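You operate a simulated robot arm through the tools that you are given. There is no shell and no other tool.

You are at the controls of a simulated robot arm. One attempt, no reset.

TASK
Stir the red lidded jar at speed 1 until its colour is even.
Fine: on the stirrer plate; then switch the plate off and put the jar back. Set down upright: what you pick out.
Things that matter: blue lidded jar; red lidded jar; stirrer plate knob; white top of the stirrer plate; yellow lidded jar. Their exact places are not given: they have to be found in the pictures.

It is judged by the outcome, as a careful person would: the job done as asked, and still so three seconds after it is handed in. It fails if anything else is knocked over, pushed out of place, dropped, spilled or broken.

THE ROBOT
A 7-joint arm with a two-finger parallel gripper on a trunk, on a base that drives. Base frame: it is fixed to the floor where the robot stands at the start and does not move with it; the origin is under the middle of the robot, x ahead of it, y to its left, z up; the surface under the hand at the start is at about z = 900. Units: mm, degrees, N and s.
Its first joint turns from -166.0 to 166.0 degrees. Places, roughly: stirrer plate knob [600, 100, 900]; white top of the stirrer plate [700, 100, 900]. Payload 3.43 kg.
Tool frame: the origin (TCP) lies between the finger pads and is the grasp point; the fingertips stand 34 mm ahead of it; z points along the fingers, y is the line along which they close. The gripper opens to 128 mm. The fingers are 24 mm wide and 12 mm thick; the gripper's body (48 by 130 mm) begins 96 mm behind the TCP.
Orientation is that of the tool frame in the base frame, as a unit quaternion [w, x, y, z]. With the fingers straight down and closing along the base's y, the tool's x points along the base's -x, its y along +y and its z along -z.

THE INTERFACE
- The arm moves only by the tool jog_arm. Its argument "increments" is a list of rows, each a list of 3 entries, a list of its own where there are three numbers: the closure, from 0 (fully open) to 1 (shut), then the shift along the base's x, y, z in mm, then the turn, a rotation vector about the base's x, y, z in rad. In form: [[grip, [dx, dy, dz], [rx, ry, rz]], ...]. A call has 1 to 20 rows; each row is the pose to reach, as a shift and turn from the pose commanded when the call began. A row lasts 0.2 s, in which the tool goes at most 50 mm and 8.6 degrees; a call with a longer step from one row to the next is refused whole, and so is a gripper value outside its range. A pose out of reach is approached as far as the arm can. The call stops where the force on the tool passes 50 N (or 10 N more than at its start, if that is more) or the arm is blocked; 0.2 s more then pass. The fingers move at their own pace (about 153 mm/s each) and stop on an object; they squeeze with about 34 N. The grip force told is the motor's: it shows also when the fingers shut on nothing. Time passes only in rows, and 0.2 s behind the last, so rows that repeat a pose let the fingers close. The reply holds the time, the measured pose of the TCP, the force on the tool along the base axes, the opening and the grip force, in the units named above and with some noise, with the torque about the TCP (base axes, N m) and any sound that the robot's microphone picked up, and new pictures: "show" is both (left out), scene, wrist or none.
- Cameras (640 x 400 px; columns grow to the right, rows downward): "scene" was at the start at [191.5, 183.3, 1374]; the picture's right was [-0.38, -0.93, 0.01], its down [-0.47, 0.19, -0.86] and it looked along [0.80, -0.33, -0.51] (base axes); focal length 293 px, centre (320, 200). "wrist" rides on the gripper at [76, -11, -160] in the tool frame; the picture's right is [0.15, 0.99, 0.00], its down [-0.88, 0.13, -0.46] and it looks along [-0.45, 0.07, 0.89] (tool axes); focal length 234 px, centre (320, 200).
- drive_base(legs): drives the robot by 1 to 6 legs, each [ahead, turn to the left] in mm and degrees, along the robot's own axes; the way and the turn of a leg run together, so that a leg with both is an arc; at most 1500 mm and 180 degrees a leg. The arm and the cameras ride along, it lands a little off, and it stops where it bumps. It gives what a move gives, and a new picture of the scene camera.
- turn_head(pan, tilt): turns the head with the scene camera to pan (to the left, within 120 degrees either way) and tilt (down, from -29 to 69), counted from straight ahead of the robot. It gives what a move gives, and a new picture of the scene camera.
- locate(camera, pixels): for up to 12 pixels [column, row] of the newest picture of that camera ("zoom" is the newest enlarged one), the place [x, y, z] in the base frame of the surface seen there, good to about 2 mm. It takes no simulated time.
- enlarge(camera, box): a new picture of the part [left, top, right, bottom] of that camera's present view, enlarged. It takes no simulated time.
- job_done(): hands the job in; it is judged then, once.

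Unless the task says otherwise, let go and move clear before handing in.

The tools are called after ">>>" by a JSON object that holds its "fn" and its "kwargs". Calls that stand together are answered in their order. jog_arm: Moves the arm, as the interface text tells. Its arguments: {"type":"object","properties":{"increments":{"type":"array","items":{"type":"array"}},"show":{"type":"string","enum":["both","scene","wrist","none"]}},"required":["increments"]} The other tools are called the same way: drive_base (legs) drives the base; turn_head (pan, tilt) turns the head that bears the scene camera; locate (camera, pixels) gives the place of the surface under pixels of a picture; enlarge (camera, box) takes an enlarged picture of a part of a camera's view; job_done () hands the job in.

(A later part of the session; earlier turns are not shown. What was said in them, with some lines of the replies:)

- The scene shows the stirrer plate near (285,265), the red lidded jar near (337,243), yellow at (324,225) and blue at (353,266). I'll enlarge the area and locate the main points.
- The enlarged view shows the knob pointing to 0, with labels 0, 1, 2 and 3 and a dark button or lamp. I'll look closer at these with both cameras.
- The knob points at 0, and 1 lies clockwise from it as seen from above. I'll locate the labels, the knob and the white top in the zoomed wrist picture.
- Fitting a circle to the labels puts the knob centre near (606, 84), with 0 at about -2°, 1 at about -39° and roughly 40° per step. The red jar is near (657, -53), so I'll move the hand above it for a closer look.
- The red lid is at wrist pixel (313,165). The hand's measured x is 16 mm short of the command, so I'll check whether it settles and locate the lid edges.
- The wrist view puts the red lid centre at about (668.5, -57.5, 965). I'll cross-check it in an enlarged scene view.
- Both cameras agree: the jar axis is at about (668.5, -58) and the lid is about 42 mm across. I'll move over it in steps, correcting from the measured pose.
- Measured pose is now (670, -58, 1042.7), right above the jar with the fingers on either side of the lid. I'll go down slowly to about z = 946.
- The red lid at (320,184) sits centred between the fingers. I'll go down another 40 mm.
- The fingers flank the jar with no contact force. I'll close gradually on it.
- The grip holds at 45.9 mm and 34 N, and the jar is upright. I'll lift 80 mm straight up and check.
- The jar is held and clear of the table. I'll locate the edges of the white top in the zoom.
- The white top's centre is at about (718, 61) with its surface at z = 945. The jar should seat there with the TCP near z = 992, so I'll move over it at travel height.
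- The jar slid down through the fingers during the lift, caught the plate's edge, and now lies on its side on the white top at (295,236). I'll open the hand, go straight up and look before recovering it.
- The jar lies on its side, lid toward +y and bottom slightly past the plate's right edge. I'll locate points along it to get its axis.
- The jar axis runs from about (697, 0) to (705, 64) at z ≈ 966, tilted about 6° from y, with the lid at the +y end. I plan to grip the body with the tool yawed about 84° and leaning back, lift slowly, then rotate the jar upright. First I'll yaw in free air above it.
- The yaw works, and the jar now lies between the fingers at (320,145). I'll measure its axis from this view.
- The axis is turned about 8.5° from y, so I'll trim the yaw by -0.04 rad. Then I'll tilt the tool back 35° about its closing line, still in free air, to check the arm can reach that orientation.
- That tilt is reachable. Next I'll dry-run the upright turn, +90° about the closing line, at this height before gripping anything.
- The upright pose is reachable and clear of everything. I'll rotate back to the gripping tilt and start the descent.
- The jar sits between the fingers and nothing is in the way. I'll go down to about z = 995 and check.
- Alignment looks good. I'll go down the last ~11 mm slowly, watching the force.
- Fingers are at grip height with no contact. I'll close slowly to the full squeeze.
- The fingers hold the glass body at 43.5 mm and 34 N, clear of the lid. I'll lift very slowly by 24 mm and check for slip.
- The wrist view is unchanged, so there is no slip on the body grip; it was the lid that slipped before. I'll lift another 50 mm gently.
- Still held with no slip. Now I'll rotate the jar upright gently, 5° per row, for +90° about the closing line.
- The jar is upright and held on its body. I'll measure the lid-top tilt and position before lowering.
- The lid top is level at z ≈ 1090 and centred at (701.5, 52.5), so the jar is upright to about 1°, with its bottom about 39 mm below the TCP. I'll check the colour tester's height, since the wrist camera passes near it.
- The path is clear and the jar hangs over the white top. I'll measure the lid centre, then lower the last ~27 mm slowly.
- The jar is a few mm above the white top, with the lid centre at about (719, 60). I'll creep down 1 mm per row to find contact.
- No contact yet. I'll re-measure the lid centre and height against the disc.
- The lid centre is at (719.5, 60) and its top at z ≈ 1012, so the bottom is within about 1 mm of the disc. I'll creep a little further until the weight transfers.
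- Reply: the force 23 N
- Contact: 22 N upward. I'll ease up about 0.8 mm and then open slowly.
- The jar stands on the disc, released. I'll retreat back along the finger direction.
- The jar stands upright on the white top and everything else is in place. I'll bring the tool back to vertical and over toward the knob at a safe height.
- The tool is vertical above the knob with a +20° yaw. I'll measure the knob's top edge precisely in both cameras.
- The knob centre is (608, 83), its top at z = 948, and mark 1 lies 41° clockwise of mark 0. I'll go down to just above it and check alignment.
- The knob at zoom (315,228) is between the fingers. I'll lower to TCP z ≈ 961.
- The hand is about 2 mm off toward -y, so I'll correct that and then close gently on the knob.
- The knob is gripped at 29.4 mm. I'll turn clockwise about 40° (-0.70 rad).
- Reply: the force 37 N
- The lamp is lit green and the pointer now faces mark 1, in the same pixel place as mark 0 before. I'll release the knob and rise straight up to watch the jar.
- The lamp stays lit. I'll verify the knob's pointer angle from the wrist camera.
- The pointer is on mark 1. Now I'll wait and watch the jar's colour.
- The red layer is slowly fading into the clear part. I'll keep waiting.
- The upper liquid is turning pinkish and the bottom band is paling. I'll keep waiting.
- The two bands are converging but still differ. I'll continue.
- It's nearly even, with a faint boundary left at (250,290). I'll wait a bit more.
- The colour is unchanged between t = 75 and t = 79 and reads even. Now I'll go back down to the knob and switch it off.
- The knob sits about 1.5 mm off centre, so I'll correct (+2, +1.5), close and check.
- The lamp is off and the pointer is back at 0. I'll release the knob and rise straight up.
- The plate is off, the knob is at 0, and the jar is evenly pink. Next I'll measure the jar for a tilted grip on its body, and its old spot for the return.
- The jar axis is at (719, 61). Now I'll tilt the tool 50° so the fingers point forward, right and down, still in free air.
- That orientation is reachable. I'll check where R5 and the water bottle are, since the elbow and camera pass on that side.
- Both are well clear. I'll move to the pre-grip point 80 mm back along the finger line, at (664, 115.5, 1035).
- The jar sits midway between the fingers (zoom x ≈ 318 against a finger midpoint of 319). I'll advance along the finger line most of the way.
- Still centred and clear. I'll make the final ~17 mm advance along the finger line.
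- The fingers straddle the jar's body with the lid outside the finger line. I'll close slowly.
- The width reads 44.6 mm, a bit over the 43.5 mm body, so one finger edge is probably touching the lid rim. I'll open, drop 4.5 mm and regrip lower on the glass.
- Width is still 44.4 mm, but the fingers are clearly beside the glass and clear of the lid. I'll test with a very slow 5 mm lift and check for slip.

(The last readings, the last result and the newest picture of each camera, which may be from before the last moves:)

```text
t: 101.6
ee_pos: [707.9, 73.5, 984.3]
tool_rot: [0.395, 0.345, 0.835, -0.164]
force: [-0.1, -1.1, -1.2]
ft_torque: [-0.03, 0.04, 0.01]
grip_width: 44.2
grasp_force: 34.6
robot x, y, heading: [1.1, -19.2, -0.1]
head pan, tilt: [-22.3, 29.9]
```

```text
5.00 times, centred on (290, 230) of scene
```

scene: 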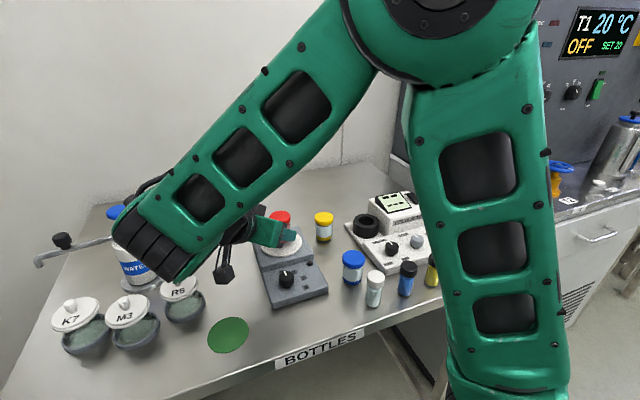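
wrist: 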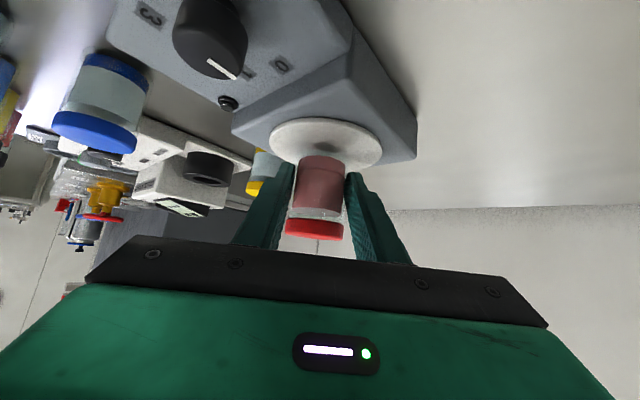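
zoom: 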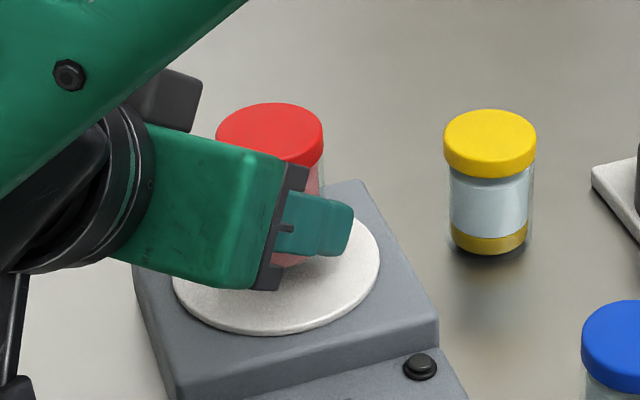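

The jar rose with the fingers with no slip. I'll lift another 30 mm slowly.

>>> {"fn": "jog_arm", "kwargs": {"increments": [[1.0, [0, 0, 1], [0, 0, 0]], [1.0, [0, 0, 3], [0, 0, 0]], [1.0, [0, 0, 6], [0, 0, 0]], [1.0, [0, 0, 9], [0, 0, 0]], [1.0, [0, 0, 12], [0, 0, 0]], [1.0, [0, 0, 15], [0, 0, 0]], [1.0, [0, 0, 18], [0, 0, 0]], [1.0, [0, 0, 21], [0, 0, 0]], [1.0, [0, 0, 24], [0, 0, 0]], [1.0, [0, 0, 27], [0, 0, 0]], [1.0, [0, 0, 29], [0, 0, 0]], [1.0, [0, 0, 30], [0, 0, 0]], [1.0, [0, 0, 30], [0, 0, 0]]]}}

>>> {"fn": "enlarge", "kwargs": {"camera": "scene", "box": [250, 180, 330, 250]}}

>>> {"fn": "enlarge", "kwargs": {"camera": "wrist", "box": [240, 100, 400, 260]}}

```text
t: 104.4
ee_pos: [707.1, 72.6, 1015.3]
tool_rot: [0.395, 0.346, 0.835, -0.164]
force: [-0.8, -1.1, -2.2]
ft_torque: [0.04, 0.0, 0.01]
grip_width: 44.0
grasp_force: 34.5
robot x, y, heading: [-4.7, -16.5, 0.0]
head pan, tilt: [-22.3, 29.9]
```

scene: 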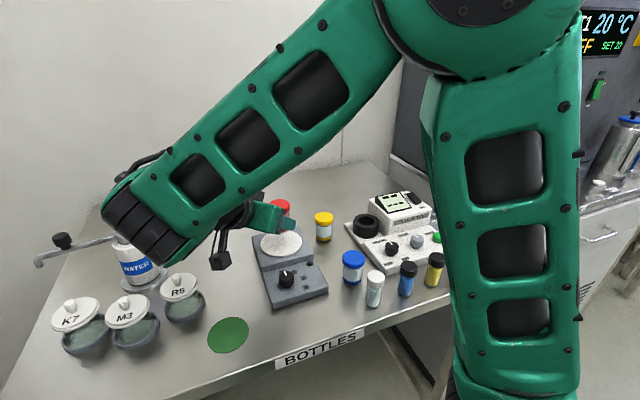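
wrist: 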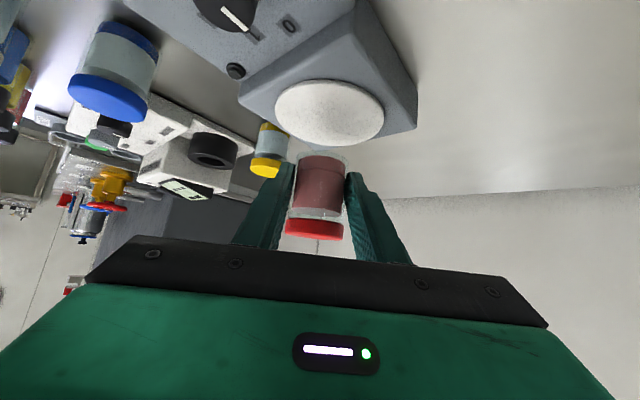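

```text
5.71 times, centred on (290, 215) of scene
```

zoom: 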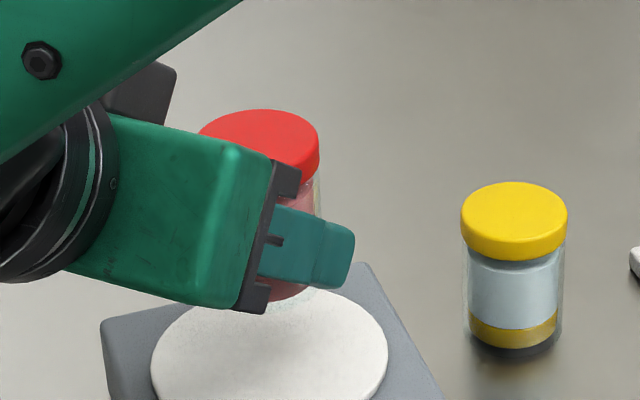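

```text
2.50 times, centred on (320, 180) of wrist
```

zoom: 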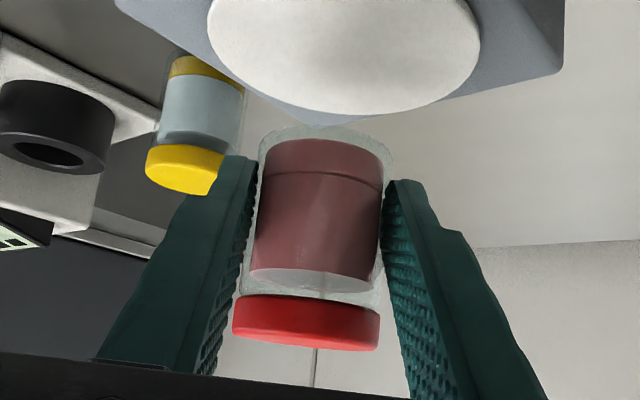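

The hold is good. Coming in at this 45° angle would bring a finger into the blue jar's lid at table height, so I'll first turn the hand 35° clockwise about the jar's axis. The fingers will then point nearly along -y and straddle in the gaps to the neighbours.

>>> {"fn": "jog_arm", "kwargs": {"increments": [[1.0, [0.5, 0.2, 2], [0, 0, -0.03]], [1.0, [1.2, 0.5, 5], [0, 0, -0.08]], [1.0, [2, 0.9, 8], [0, 0, -0.14]], [1.0, [2.8, 1.3, 10], [0, 0, -0.2]], [1.0, [3.6, 1.7, 12], [0, 0, -0.26]], [1.0, [4.4, 2.1, 14], [0, 0, -0.32]], [1.0, [5.2, 2.6, 16], [0, 0, -0.38]], [1.0, [6, 3.1, 18], [0, 0, -0.44]], [1.0, [6.8, 3.5, 20], [0, 0, -0.5]], [1.0, [7.6, 4, 20], [0, 0, -0.56]], [1.0, [8.2, 4.3, 20], [0, 0, -0.61]], [1.0, [8.2, 4.3, 20], [0, 0, -0.61]]]}}

>>> {"fn": "enlarge", "kwargs": {"camera": "wrist", "box": [240, 100, 400, 260]}}

>>> {"fn": "enlarge", "kwargs": {"camera": "scene", "box": [250, 170, 350, 250]}}

```text
t: 107.0
ee_pos: [716.2, 77.4, 1035.3]
tool_rot: [0.328, 0.581, 0.692, -0.276]
force: [-0.5, 0.6, -1.2]
ft_torque: [0.02, -0.01, 0.03]
grip_width: 43.8
grasp_force: 33.8
robot x, y, heading: [0.6, -16.9, -0.0]
head pan, tilt: [-22.3, 29.9]
```

scene: 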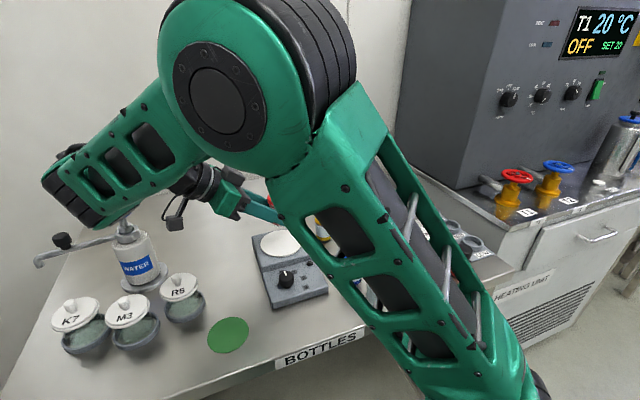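
wrist: 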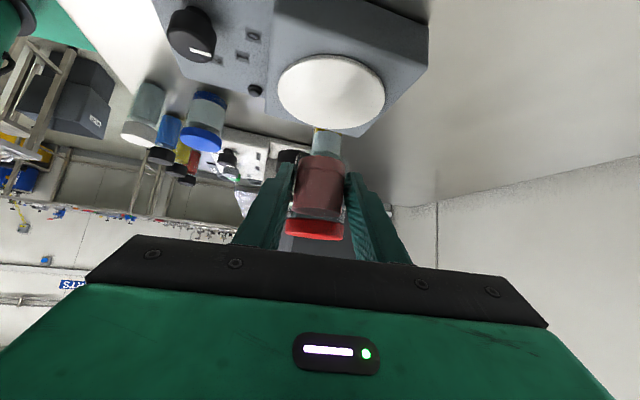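

```text
2.50 times, centred on (320, 180) of wrist
```

zoom: 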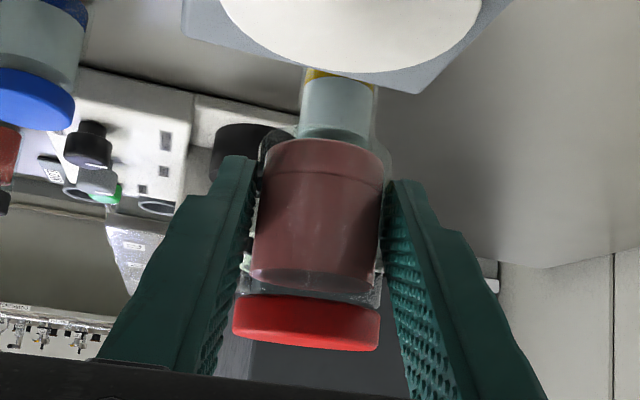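

```text
5.00 times, centred on (300, 210) of scene
```

zoom: 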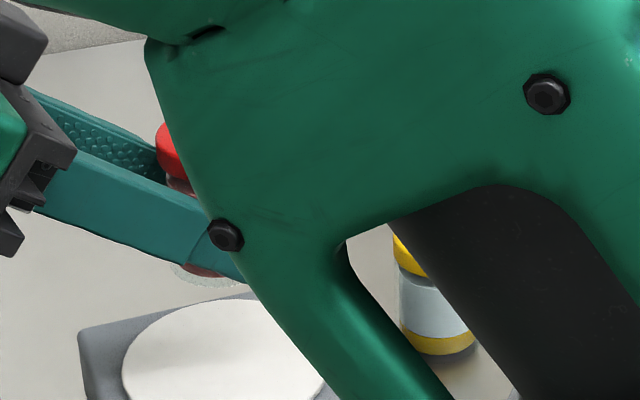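

The orientation was reached and the jar is still held the same. I'll carry it across at this height (bottom ≈ 1000, above the other lids) to over its old spot.

>>> {"fn": "jog_arm", "kwargs": {"increments": [[1.0, [-1, -2, 0], [0, 0, 0]], [1.0, [-3, -7, 0], [0, 0, 0]], [1.0, [-6, -14, 0], [0, 0, 0]], [1.0, [-9.5, -23, 0], [0, 0, 0]], [1.0, [-13.5, -32, 0], [0, 0, 0]], [1.0, [-17.5, -42, 0], [0, 0, 0]], [1.0, [-21.5, -52, 0], [0, 0, 0]], [1.0, [-26, -62, 0], [0, 0, 0]], [1.0, [-30, -72, 0], [0, 0, 0]], [1.0, [-34.5, -82, 0], [0, 0, 0]], [1.0, [-38.5, -92, 0], [0, 0, 0]], [1.0, [-42.5, -101, 0], [0, 0, 0]], [1.0, [-46, -109, 0], [0, 0, 0]], [1.0, [-48.5, -115, 0], [0, 0, 0]], [1.0, [-50, -118.5, 0], [0, 0, 0]], [1.0, [-50.4, -119.7, 0], [0, 0, 0]], [1.0, [-50.4, -119.7, 0], [0, 0, 0]], [1.0, [-50.4, -119.7, 0], [0, 0, 0]]]}}

>>> {"fn": "enlarge", "kwargs": {"camera": "wrist", "box": [200, 60, 440, 260]}}

```text
t: 110.8
ee_pos: [665.5, -42.9, 1036.3]
tool_rot: [0.328, 0.58, 0.693, -0.275]
force: [0.0, -0.3, -0.8]
ft_torque: [0.02, 0.0, 0.0]
grip_width: 44.0
grasp_force: 34.1
robot x, y, heading: [-1.1, -16.8, 0.1]
head pan, tilt: [-22.3, 29.9]
```

scene: 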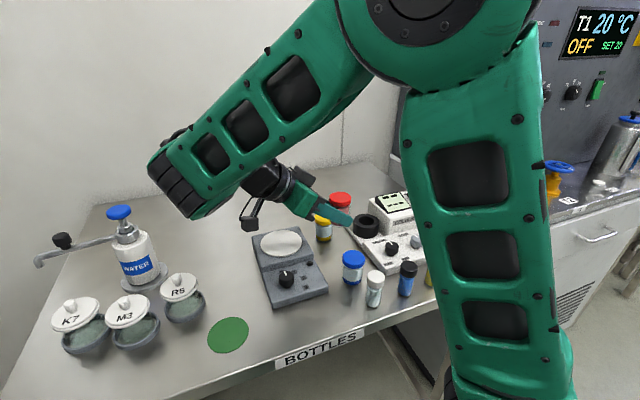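
wrist: 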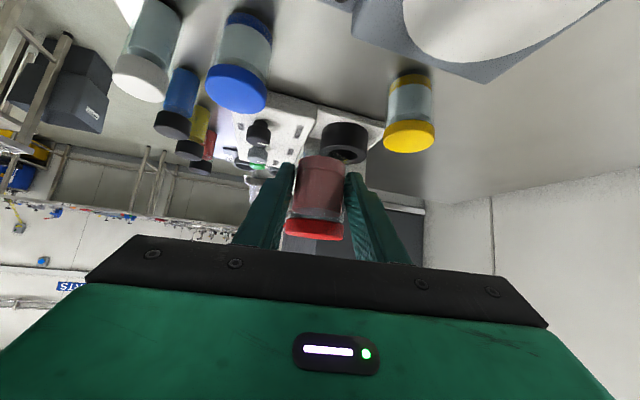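

```text
2.00 times, centred on (320, 160) of wrist
```

zoom: 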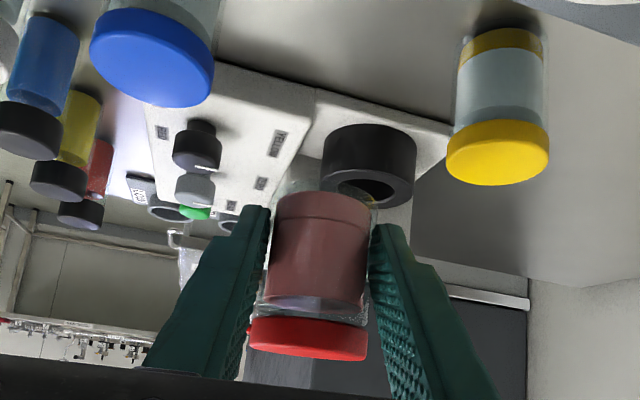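

The jar now hovers between blue and yellow. I'll measure its lid centre from the scene view.

>>> {"fn": "enlarge", "kwargs": {"camera": "scene", "box": [300, 170, 380, 240]}}

```text
5.71 times, centred on (340, 205) of scene
```

zoom: 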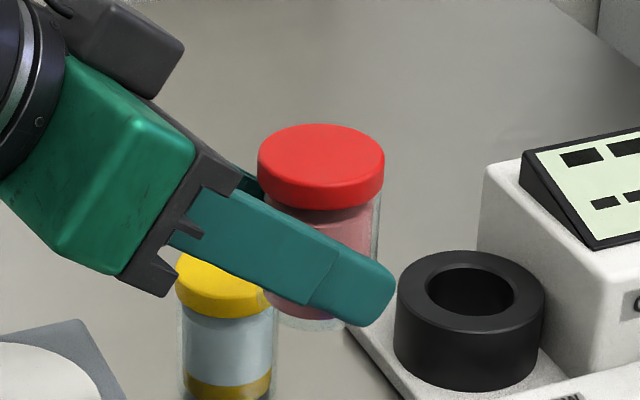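

>>> {"fn": "locate", "kwargs": {"camera": "zoom", "pixels": [[320, 127], [320, 188], [261, 154], [380, 160], [320, 157], [225, 272], [225, 250]]}}

>>> {"fn": "locate", "kwargs": {"camera": "scene", "pixels": [[353, 258], [324, 218]]}}

```text
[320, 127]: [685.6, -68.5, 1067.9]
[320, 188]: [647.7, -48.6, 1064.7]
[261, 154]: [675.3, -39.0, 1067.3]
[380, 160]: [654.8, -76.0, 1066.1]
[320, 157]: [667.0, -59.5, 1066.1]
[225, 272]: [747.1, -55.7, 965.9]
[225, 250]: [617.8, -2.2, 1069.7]
```

```text
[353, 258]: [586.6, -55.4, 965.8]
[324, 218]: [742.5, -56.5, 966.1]
```

The lid centre is at about (666, -58), so I'll shift +2 mm in x to match the original (668.5, -58). The bottom is about 36.5 mm below the TCP. I'll lower slowly to TCP z ≈ 945.

>>> {"fn": "jog_arm", "kwargs": {"increments": [[1.0, [0.5, 0, -2], [0, 0, 0]], [1.0, [1, 0, -6], [0, 0, 0]], [1.0, [1.5, 0, -12], [0, 0, 0]], [1.0, [2.2, 0, -19], [0, 0, 0]], [1.0, [2.2, 0, -27], [0, 0, 0]], [1.0, [2.2, 0, -35], [0, 0, 0]], [1.0, [2.2, 0, -43], [0, 0, 0]], [1.0, [2.2, 0, -51], [0, 0, 0]], [1.0, [2.2, 0, -57], [0, 0, 0]], [1.0, [2.2, 0, -60], [0, 0, 0]], [1.0, [2.2, 0, -60], [0, 0, 0]]]}}

>>> {"fn": "enlarge", "kwargs": {"camera": "wrist", "box": [200, 60, 440, 260]}}

>>> {"fn": "enlarge", "kwargs": {"camera": "scene", "box": [240, 180, 390, 290]}}

```text
t: 113.2
ee_pos: [668.0, -43.1, 975.6]
tool_rot: [0.328, 0.58, 0.693, -0.276]
force: [-0.1, -0.1, -1.7]
ft_torque: [0.01, 0.02, 0.01]
grip_width: 43.7
grasp_force: 33.5
robot x, y, heading: [2.6, -20.3, 0.1]
head pan, tilt: [-22.3, 29.9]
```

scene: 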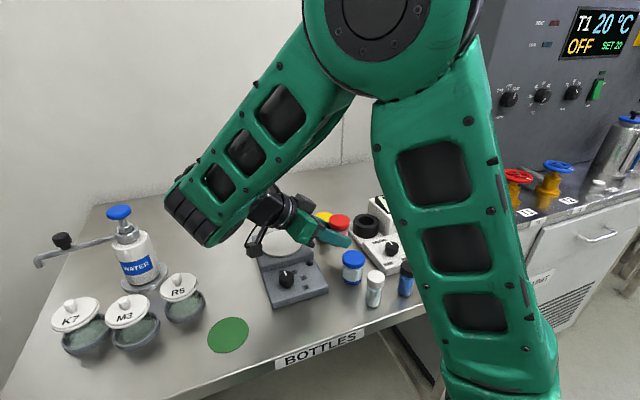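
wrist: 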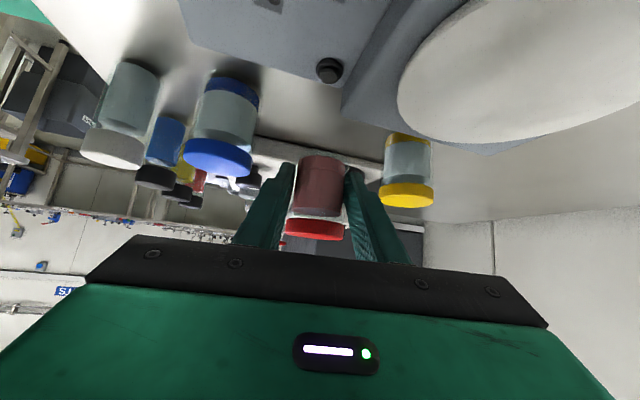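

```text
2.00 times, centred on (320, 160) of wrist
```

zoom: 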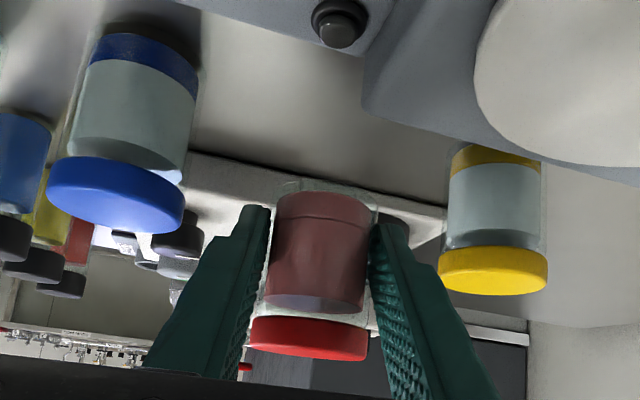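

```text
3.64 times, centred on (315, 235) of scene
```

zoom: 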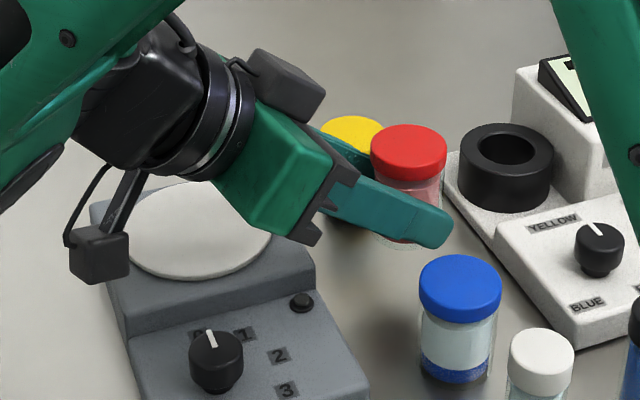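

All clear so far. With about 40 mm left to descend, I'll check how low the camera housing at zoom (98,258) and the hand's mount at (305,235) are.

>>> {"fn": "locate", "kwargs": {"camera": "zoom", "pixels": [[98, 280], [75, 265], [125, 270], [98, 250], [310, 238], [270, 232], [440, 245], [440, 215], [320, 180], [408, 145]]}}

```text
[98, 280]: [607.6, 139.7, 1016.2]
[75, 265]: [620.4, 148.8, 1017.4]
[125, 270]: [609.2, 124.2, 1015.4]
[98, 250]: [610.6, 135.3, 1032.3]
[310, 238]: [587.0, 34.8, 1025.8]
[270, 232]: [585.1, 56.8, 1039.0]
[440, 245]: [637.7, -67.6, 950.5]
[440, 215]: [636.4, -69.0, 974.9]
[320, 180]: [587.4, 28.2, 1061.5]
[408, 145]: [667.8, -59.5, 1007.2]
```

There's ample clearance: the housing ends near z = 975 and the mount near 985. I'll lower another 33 mm to just above the table.

>>> {"fn": "jog_arm", "kwargs": {"increments": [[1.0, [0, 0, -2], [0, 0, 0]], [1.0, [0, 0, -6], [0, 0, 0]], [1.0, [0, 0, -12], [0, 0, 0]], [1.0, [0, 0, -18], [0, 0, 0]], [1.0, [0, 0, -24], [0, 0, 0]], [1.0, [0, 0, -29], [0, 0, 0]], [1.0, [0, 0, -32], [0, 0, 0]], [1.0, [0, 0, -33], [0, 0, 0]], [1.0, [0, 0, -33], [0, 0, 0]]]}}

>>> {"fn": "enlarge", "kwargs": {"camera": "scene", "box": [300, 200, 380, 270]}}

```text
t: 115.2
ee_pos: [667.5, -42.3, 943.1]
tool_rot: [0.328, 0.581, 0.692, -0.276]
force: [-0.3, 0.3, -1.3]
ft_torque: [0.05, -0.03, -0.02]
grip_width: 43.9
grasp_force: 34.2
robot x, y, heading: [0.2, -16.3, -0.1]
head pan, tilt: [-22.3, 29.9]
```

scene: 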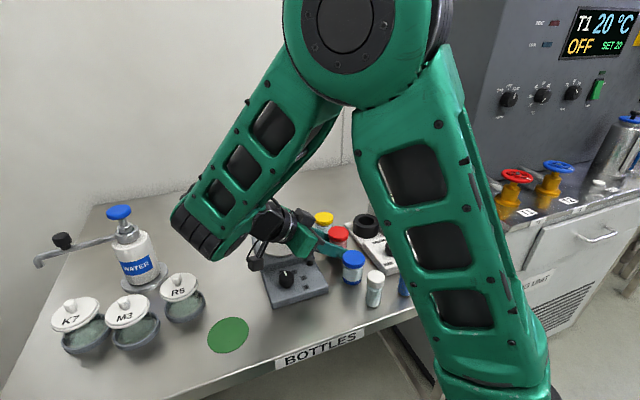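
wrist: 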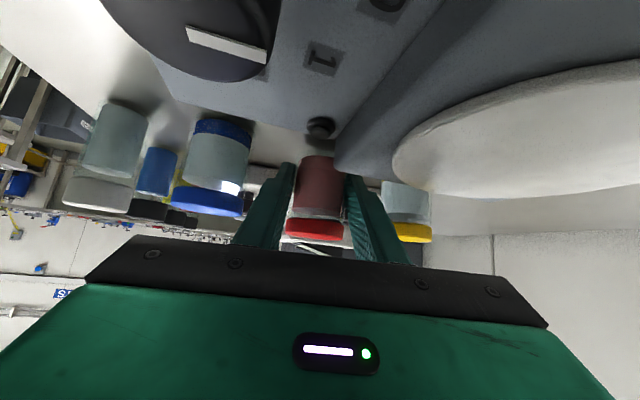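

```text
5.71 times, centred on (340, 235) of scene
```

zoom: 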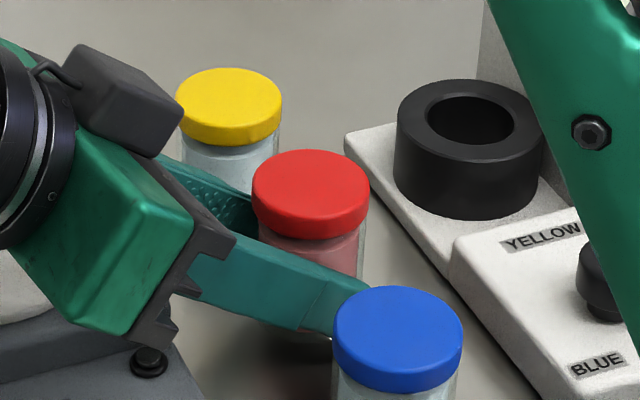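

>>> {"fn": "locate", "kwargs": {"camera": "zoom", "pixels": [[310, 153], [310, 209], [256, 180], [366, 182], [310, 180], [398, 335], [230, 100]]}}

```text
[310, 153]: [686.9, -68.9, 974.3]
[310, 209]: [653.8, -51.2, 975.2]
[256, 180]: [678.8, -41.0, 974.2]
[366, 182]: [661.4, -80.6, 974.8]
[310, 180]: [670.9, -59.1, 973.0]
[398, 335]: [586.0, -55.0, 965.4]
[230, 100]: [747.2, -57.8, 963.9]
```

The lid is level with its centre at (670, -60.3), against the original of about (668.4, -58). I'll correct by (-1.7, +2.2) and lower 7 mm, then creep to contact.

>>> {"fn": "jog_arm", "kwargs": {"increments": [[1.0, [-0.6, 0.8, -1], [0, 0, 0]], [1.0, [-1.2, 1.5, -3], [0, 0, 0]], [1.0, [-1.7, 2.2, -5], [0, 0, 0]], [1.0, [-1.7, 2.2, -6.5], [0, 0, 0]], [1.0, [-1.7, 2.2, -6.5], [0, 0, 0]]], "show": "none"}}

>>> {"fn": "jog_arm", "kwargs": {"increments": [[1.0, [0, 0, -0.6], [0, 0, 0]], [1.0, [0, 0, -1.2], [0, 0, 0]], [1.0, [0, 0, -1.2], [0, 0, 0]]], "show": "none"}}

```text
t: 116.4
ee_pos: [666.7, -40.7, 935.2]
tool_rot: [0.328, 0.58, 0.693, -0.275]
force: [0.0, 0.0, -1.3]
ft_torque: [0.02, -0.02, -0.02]
grip_width: 43.9
grasp_force: 34.5
robot x, y, heading: [2.8, -20.1, 0.1]
head pan, tilt: [-22.3, 29.9]
```

```text
t: 117.2
ee_pos: [665.6, -42.4, 933.8]
tool_rot: [0.328, 0.58, 0.693, -0.276]
force: [0.0, 1.0, -1.0]
ft_torque: [0.01, 0.0, -0.02]
grip_width: 43.9
grasp_force: 33.8
robot x, y, heading: [4.5, -17.6, 0.0]
head pan, tilt: [-22.3, 29.9]
```

Not touching yet, so I'll check the lid position once more.

>>> {"fn": "enlarge", "kwargs": {"camera": "scene", "box": [300, 200, 380, 270]}}

>>> {"fn": "locate", "kwargs": {"camera": "scene", "pixels": [[338, 232], [339, 237]]}}

```text
5.71 times, centred on (340, 235) of scene
```

zoom: 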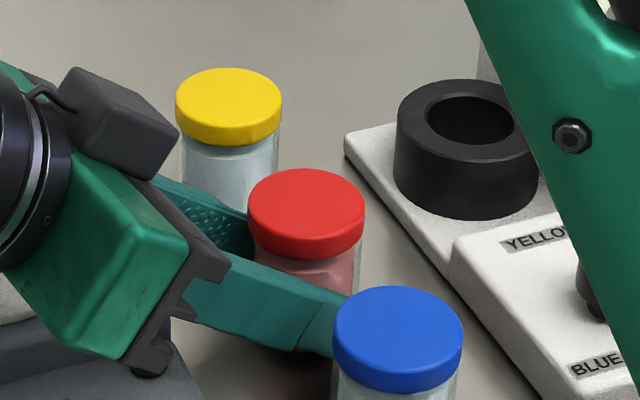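

```text
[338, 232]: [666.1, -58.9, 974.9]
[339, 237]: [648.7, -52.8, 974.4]
```

>>> {"fn": "locate", "kwargs": {"camera": "zoom", "pixels": [[306, 172], [306, 229], [252, 200], [361, 202], [306, 200], [150, 360], [148, 340]]}}

```text
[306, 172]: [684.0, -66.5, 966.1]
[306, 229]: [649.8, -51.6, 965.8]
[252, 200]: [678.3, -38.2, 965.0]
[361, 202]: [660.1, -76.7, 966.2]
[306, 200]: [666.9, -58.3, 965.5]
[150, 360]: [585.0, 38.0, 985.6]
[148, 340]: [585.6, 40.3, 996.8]
```

The lid centre is (668, -58.3) with its top at z ≈ 965.8, right at its original place and about 0–1 mm above the table. I'll creep down to contact.

>>> {"fn": "jog_arm", "kwargs": {"increments": [[1.0, [0, 0, -0.5], [0, 0, 0]], [1.0, [0, 0, -1.0], [0, 0, 0]], [1.0, [0, 0, -1.0], [0, 0, 0]]], "show": "none"}}

```text
t: 118.0
ee_pos: [666.6, -40.5, 934.5]
tool_rot: [0.328, 0.581, 0.693, -0.275]
force: [-1.6, -0.3, 4.0]
ft_torque: [-0.01, -0.03, 0.01]
grip_width: 43.6
grasp_force: 33.8
robot x, y, heading: [-1.5, -17.0, -0.1]
head pan, tilt: [-22.3, 29.9]
```

Light contact at about 5 N. I'll open slowly to about 58 mm.

>>> {"fn": "jog_arm", "kwargs": {"increments": [[0.66, [0, 0, 0], [0, 0, 0]], [0.65, [0, 0, 0], [0, 0, 0]], [0.64, [0, 0, 0], [0, 0, 0]], [0.62, [0, 0, 0], [0, 0, 0]], [0.59, [0, 0, 0], [0, 0, 0]], [0.55, [0, 0, 0], [0, 0, 0]], [0.55, [0, 0, 0], [0, 0, 0]]]}}

>>> {"fn": "enlarge", "kwargs": {"camera": "scene", "box": [300, 200, 380, 270]}}

>>> {"fn": "enlarge", "kwargs": {"camera": "wrist", "box": [220, 100, 440, 260]}}

```text
t: 119.6
ee_pos: [665.7, -41.4, 934.5]
tool_rot: [0.328, 0.58, 0.692, -0.276]
force: [-0.4, -0.3, -0.6]
ft_torque: [-0.01, -0.02, -0.05]
grip_width: 57.3
grasp_force: 0.0
robot x, y, heading: [1.5, -17.8, -0.0]
head pan, tilt: [-22.3, 29.9]
```

scene: 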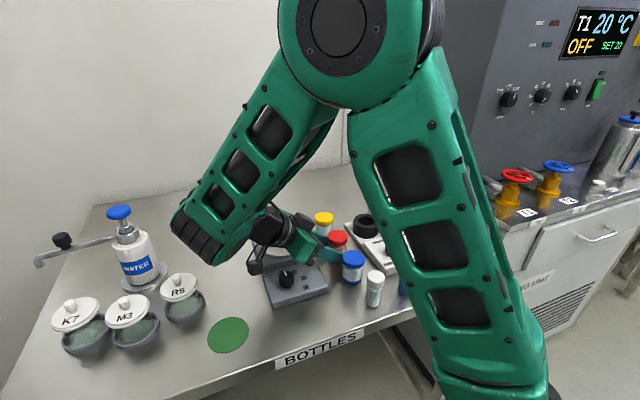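
wrist: 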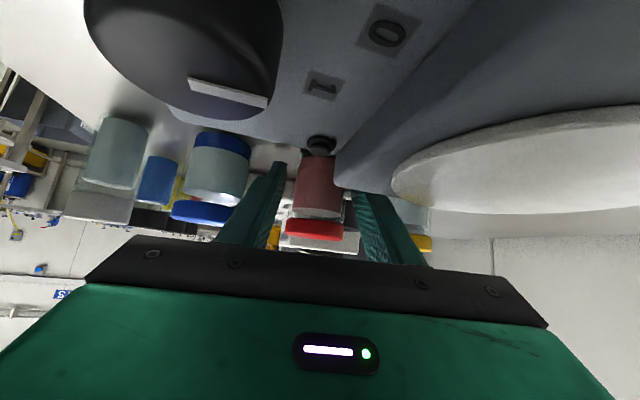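

```text
5.71 times, centred on (340, 235) of scene
```

zoom: 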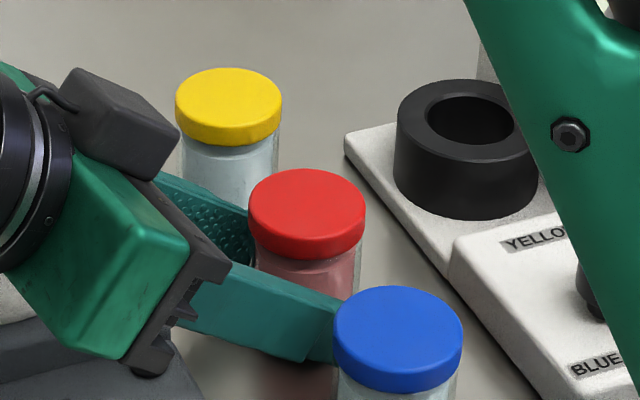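

```text
2.50 times, centred on (330, 180) of wrist
```

zoom: 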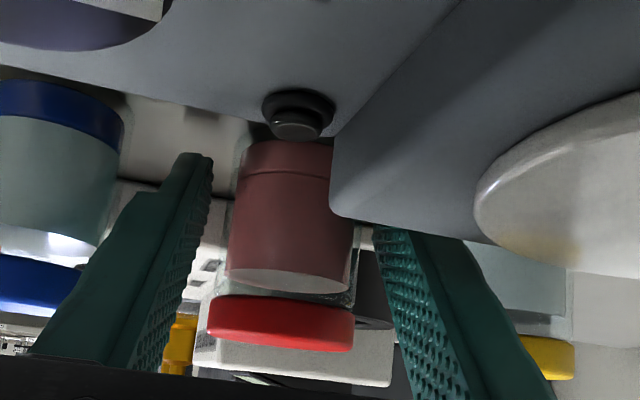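

Released cleanly with the jar standing. I'll retreat back along the finger line and then up.

>>> {"fn": "jog_arm", "kwargs": {"increments": [[0.55, [-1, 5.8, 4.9], [0, 0, 0]], [0.55, [-2.3, 13.4, 11.3], [0, 0, 0]], [0.55, [-4, 23, 19.3], [0, 0, 0]], [0.55, [-6, 34.5, 29], [0, 0, 0]], [0.55, [-8.5, 48, 41], [0, 0, 0]], [0.55, [-11, 62, 54], [0, 0, 0]], [0.55, [-13, 72, 72], [0, 0, 0]], [0.55, [-15, 80, 100], [0, 0, 0]], [0.55, [-20, 85, 135], [0, 0, 0]], [0.55, [-25, 90, 170], [0, 0, 0]], [0.55, [-25, 90, 170], [0, 0, 0]]]}}

>>> {"fn": "enlarge", "kwargs": {"camera": "scene", "box": [240, 190, 400, 310]}}

```text
t: 122.0
ee_pos: [644.2, 51.0, 1103.4]
tool_rot: [0.327, 0.579, 0.694, -0.275]
force: [-0.4, -0.4, -0.6]
ft_torque: [0.02, 0.03, -0.03]
grip_width: 57.5
grasp_force: 0.1
robot x, y, heading: [-1.2, -18.2, 0.2]
head pan, tilt: [-22.3, 29.9]
```

scene: 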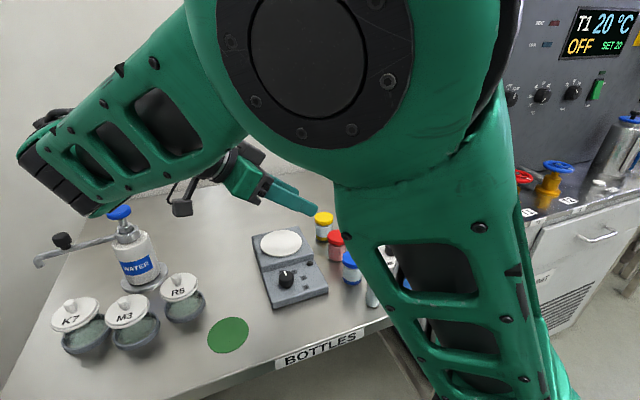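
wrist: 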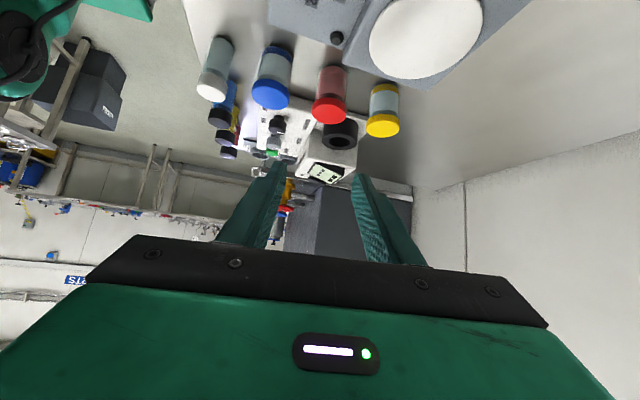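

```text
3.33 times, centred on (320, 250) of scene
```

zoom: 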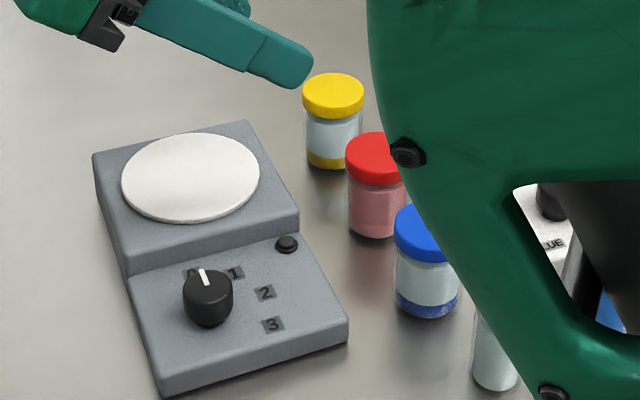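

The red jar stands upright between yellow and blue, evenly coloured, and the plate is off. I'll bring the tool back to vertical so the elbow clears the view for a final check.

>>> {"fn": "jog_arm", "kwargs": {"increments": [[0.55, [-2, 5, 10], [0.12, 0.021, 0]], [0.55, [-4, 10, 20], [0.25, 0.044, 0]], [0.55, [-6, 15, 30], [0.38, 0.067, 0]], [0.55, [-10, 20, 40], [0.51, 0.09, 0]], [0.55, [-15, 30, 50], [0.64, 0.113, 0]], [0.55, [-20, 40, 60], [0.76, 0.134, 0]], [0.55, [-30, 55, 70], [0.857, 0.151, 0]], [0.55, [-40, 75, 80], [0.857, 0.151, 0]], [0.55, [-40, 75, 80], [0.857, 0.151, 0]]]}}

>>> {"fn": "enlarge", "kwargs": {"camera": "scene", "box": [240, 190, 400, 310]}}

```text
t: 124.0
ee_pos: [602.6, 125.2, 1182.4]
tool_rot: [0.005, 0.643, 0.766, -0.004]
force: [0.0, -0.1, 0.1]
ft_torque: [-0.01, 0.0, -0.03]
grip_width: 57.7
grasp_force: 0.1
robot x, y, heading: [2.1, -16.7, -0.2]
head pan, tilt: [-22.3, 29.9]
```

scene: 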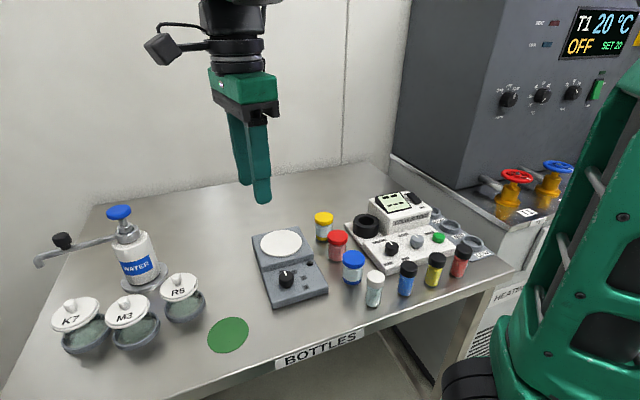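
wrist: 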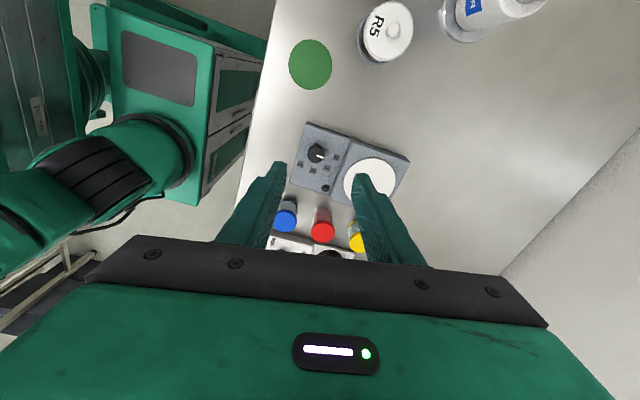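

```text
3.33 times, centred on (320, 250) of scene
```

zoom: 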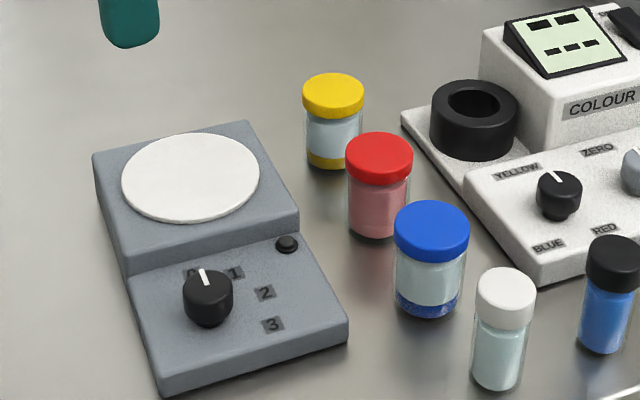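

The final view shows the red jar upright in its original spot with an even colour. The knob is at 0 with the lamp dark, everything else is where it was, and the arm is clear. I'm handing in.

>>> {"fn": "job_done", "kwargs": {}}

```text
The job is handed in.
```

The red jar was stirred at speed 1 until its colour was even. It is now back upright in its original spot between the yellow and blue jars. The plate is switched off, with the knob at 0 and the lamp dark.

**Dropped jar:** on the first lift I gripped the red jar by its lid. It slid down in the fingers, caught the edge of the plate and fell onto its side on the white top. The lid stayed on and I saw no spill. I picked it up again by the glass body, stood it upright on the plate and then stirred it. I moved it back the same way, holding the body.

**Stirring:** the plate ran from about t = 58 s to t = 84 s. The colour looked the same at t = 75 s and t = 79 s, so I judged it even and switched the plate off.

**Everything else:** in the final picture, nothing else appears moved or knocked over. The red jar's lid centre was about (668, -58) just before release, within a millimetre or so of where I first measured it.
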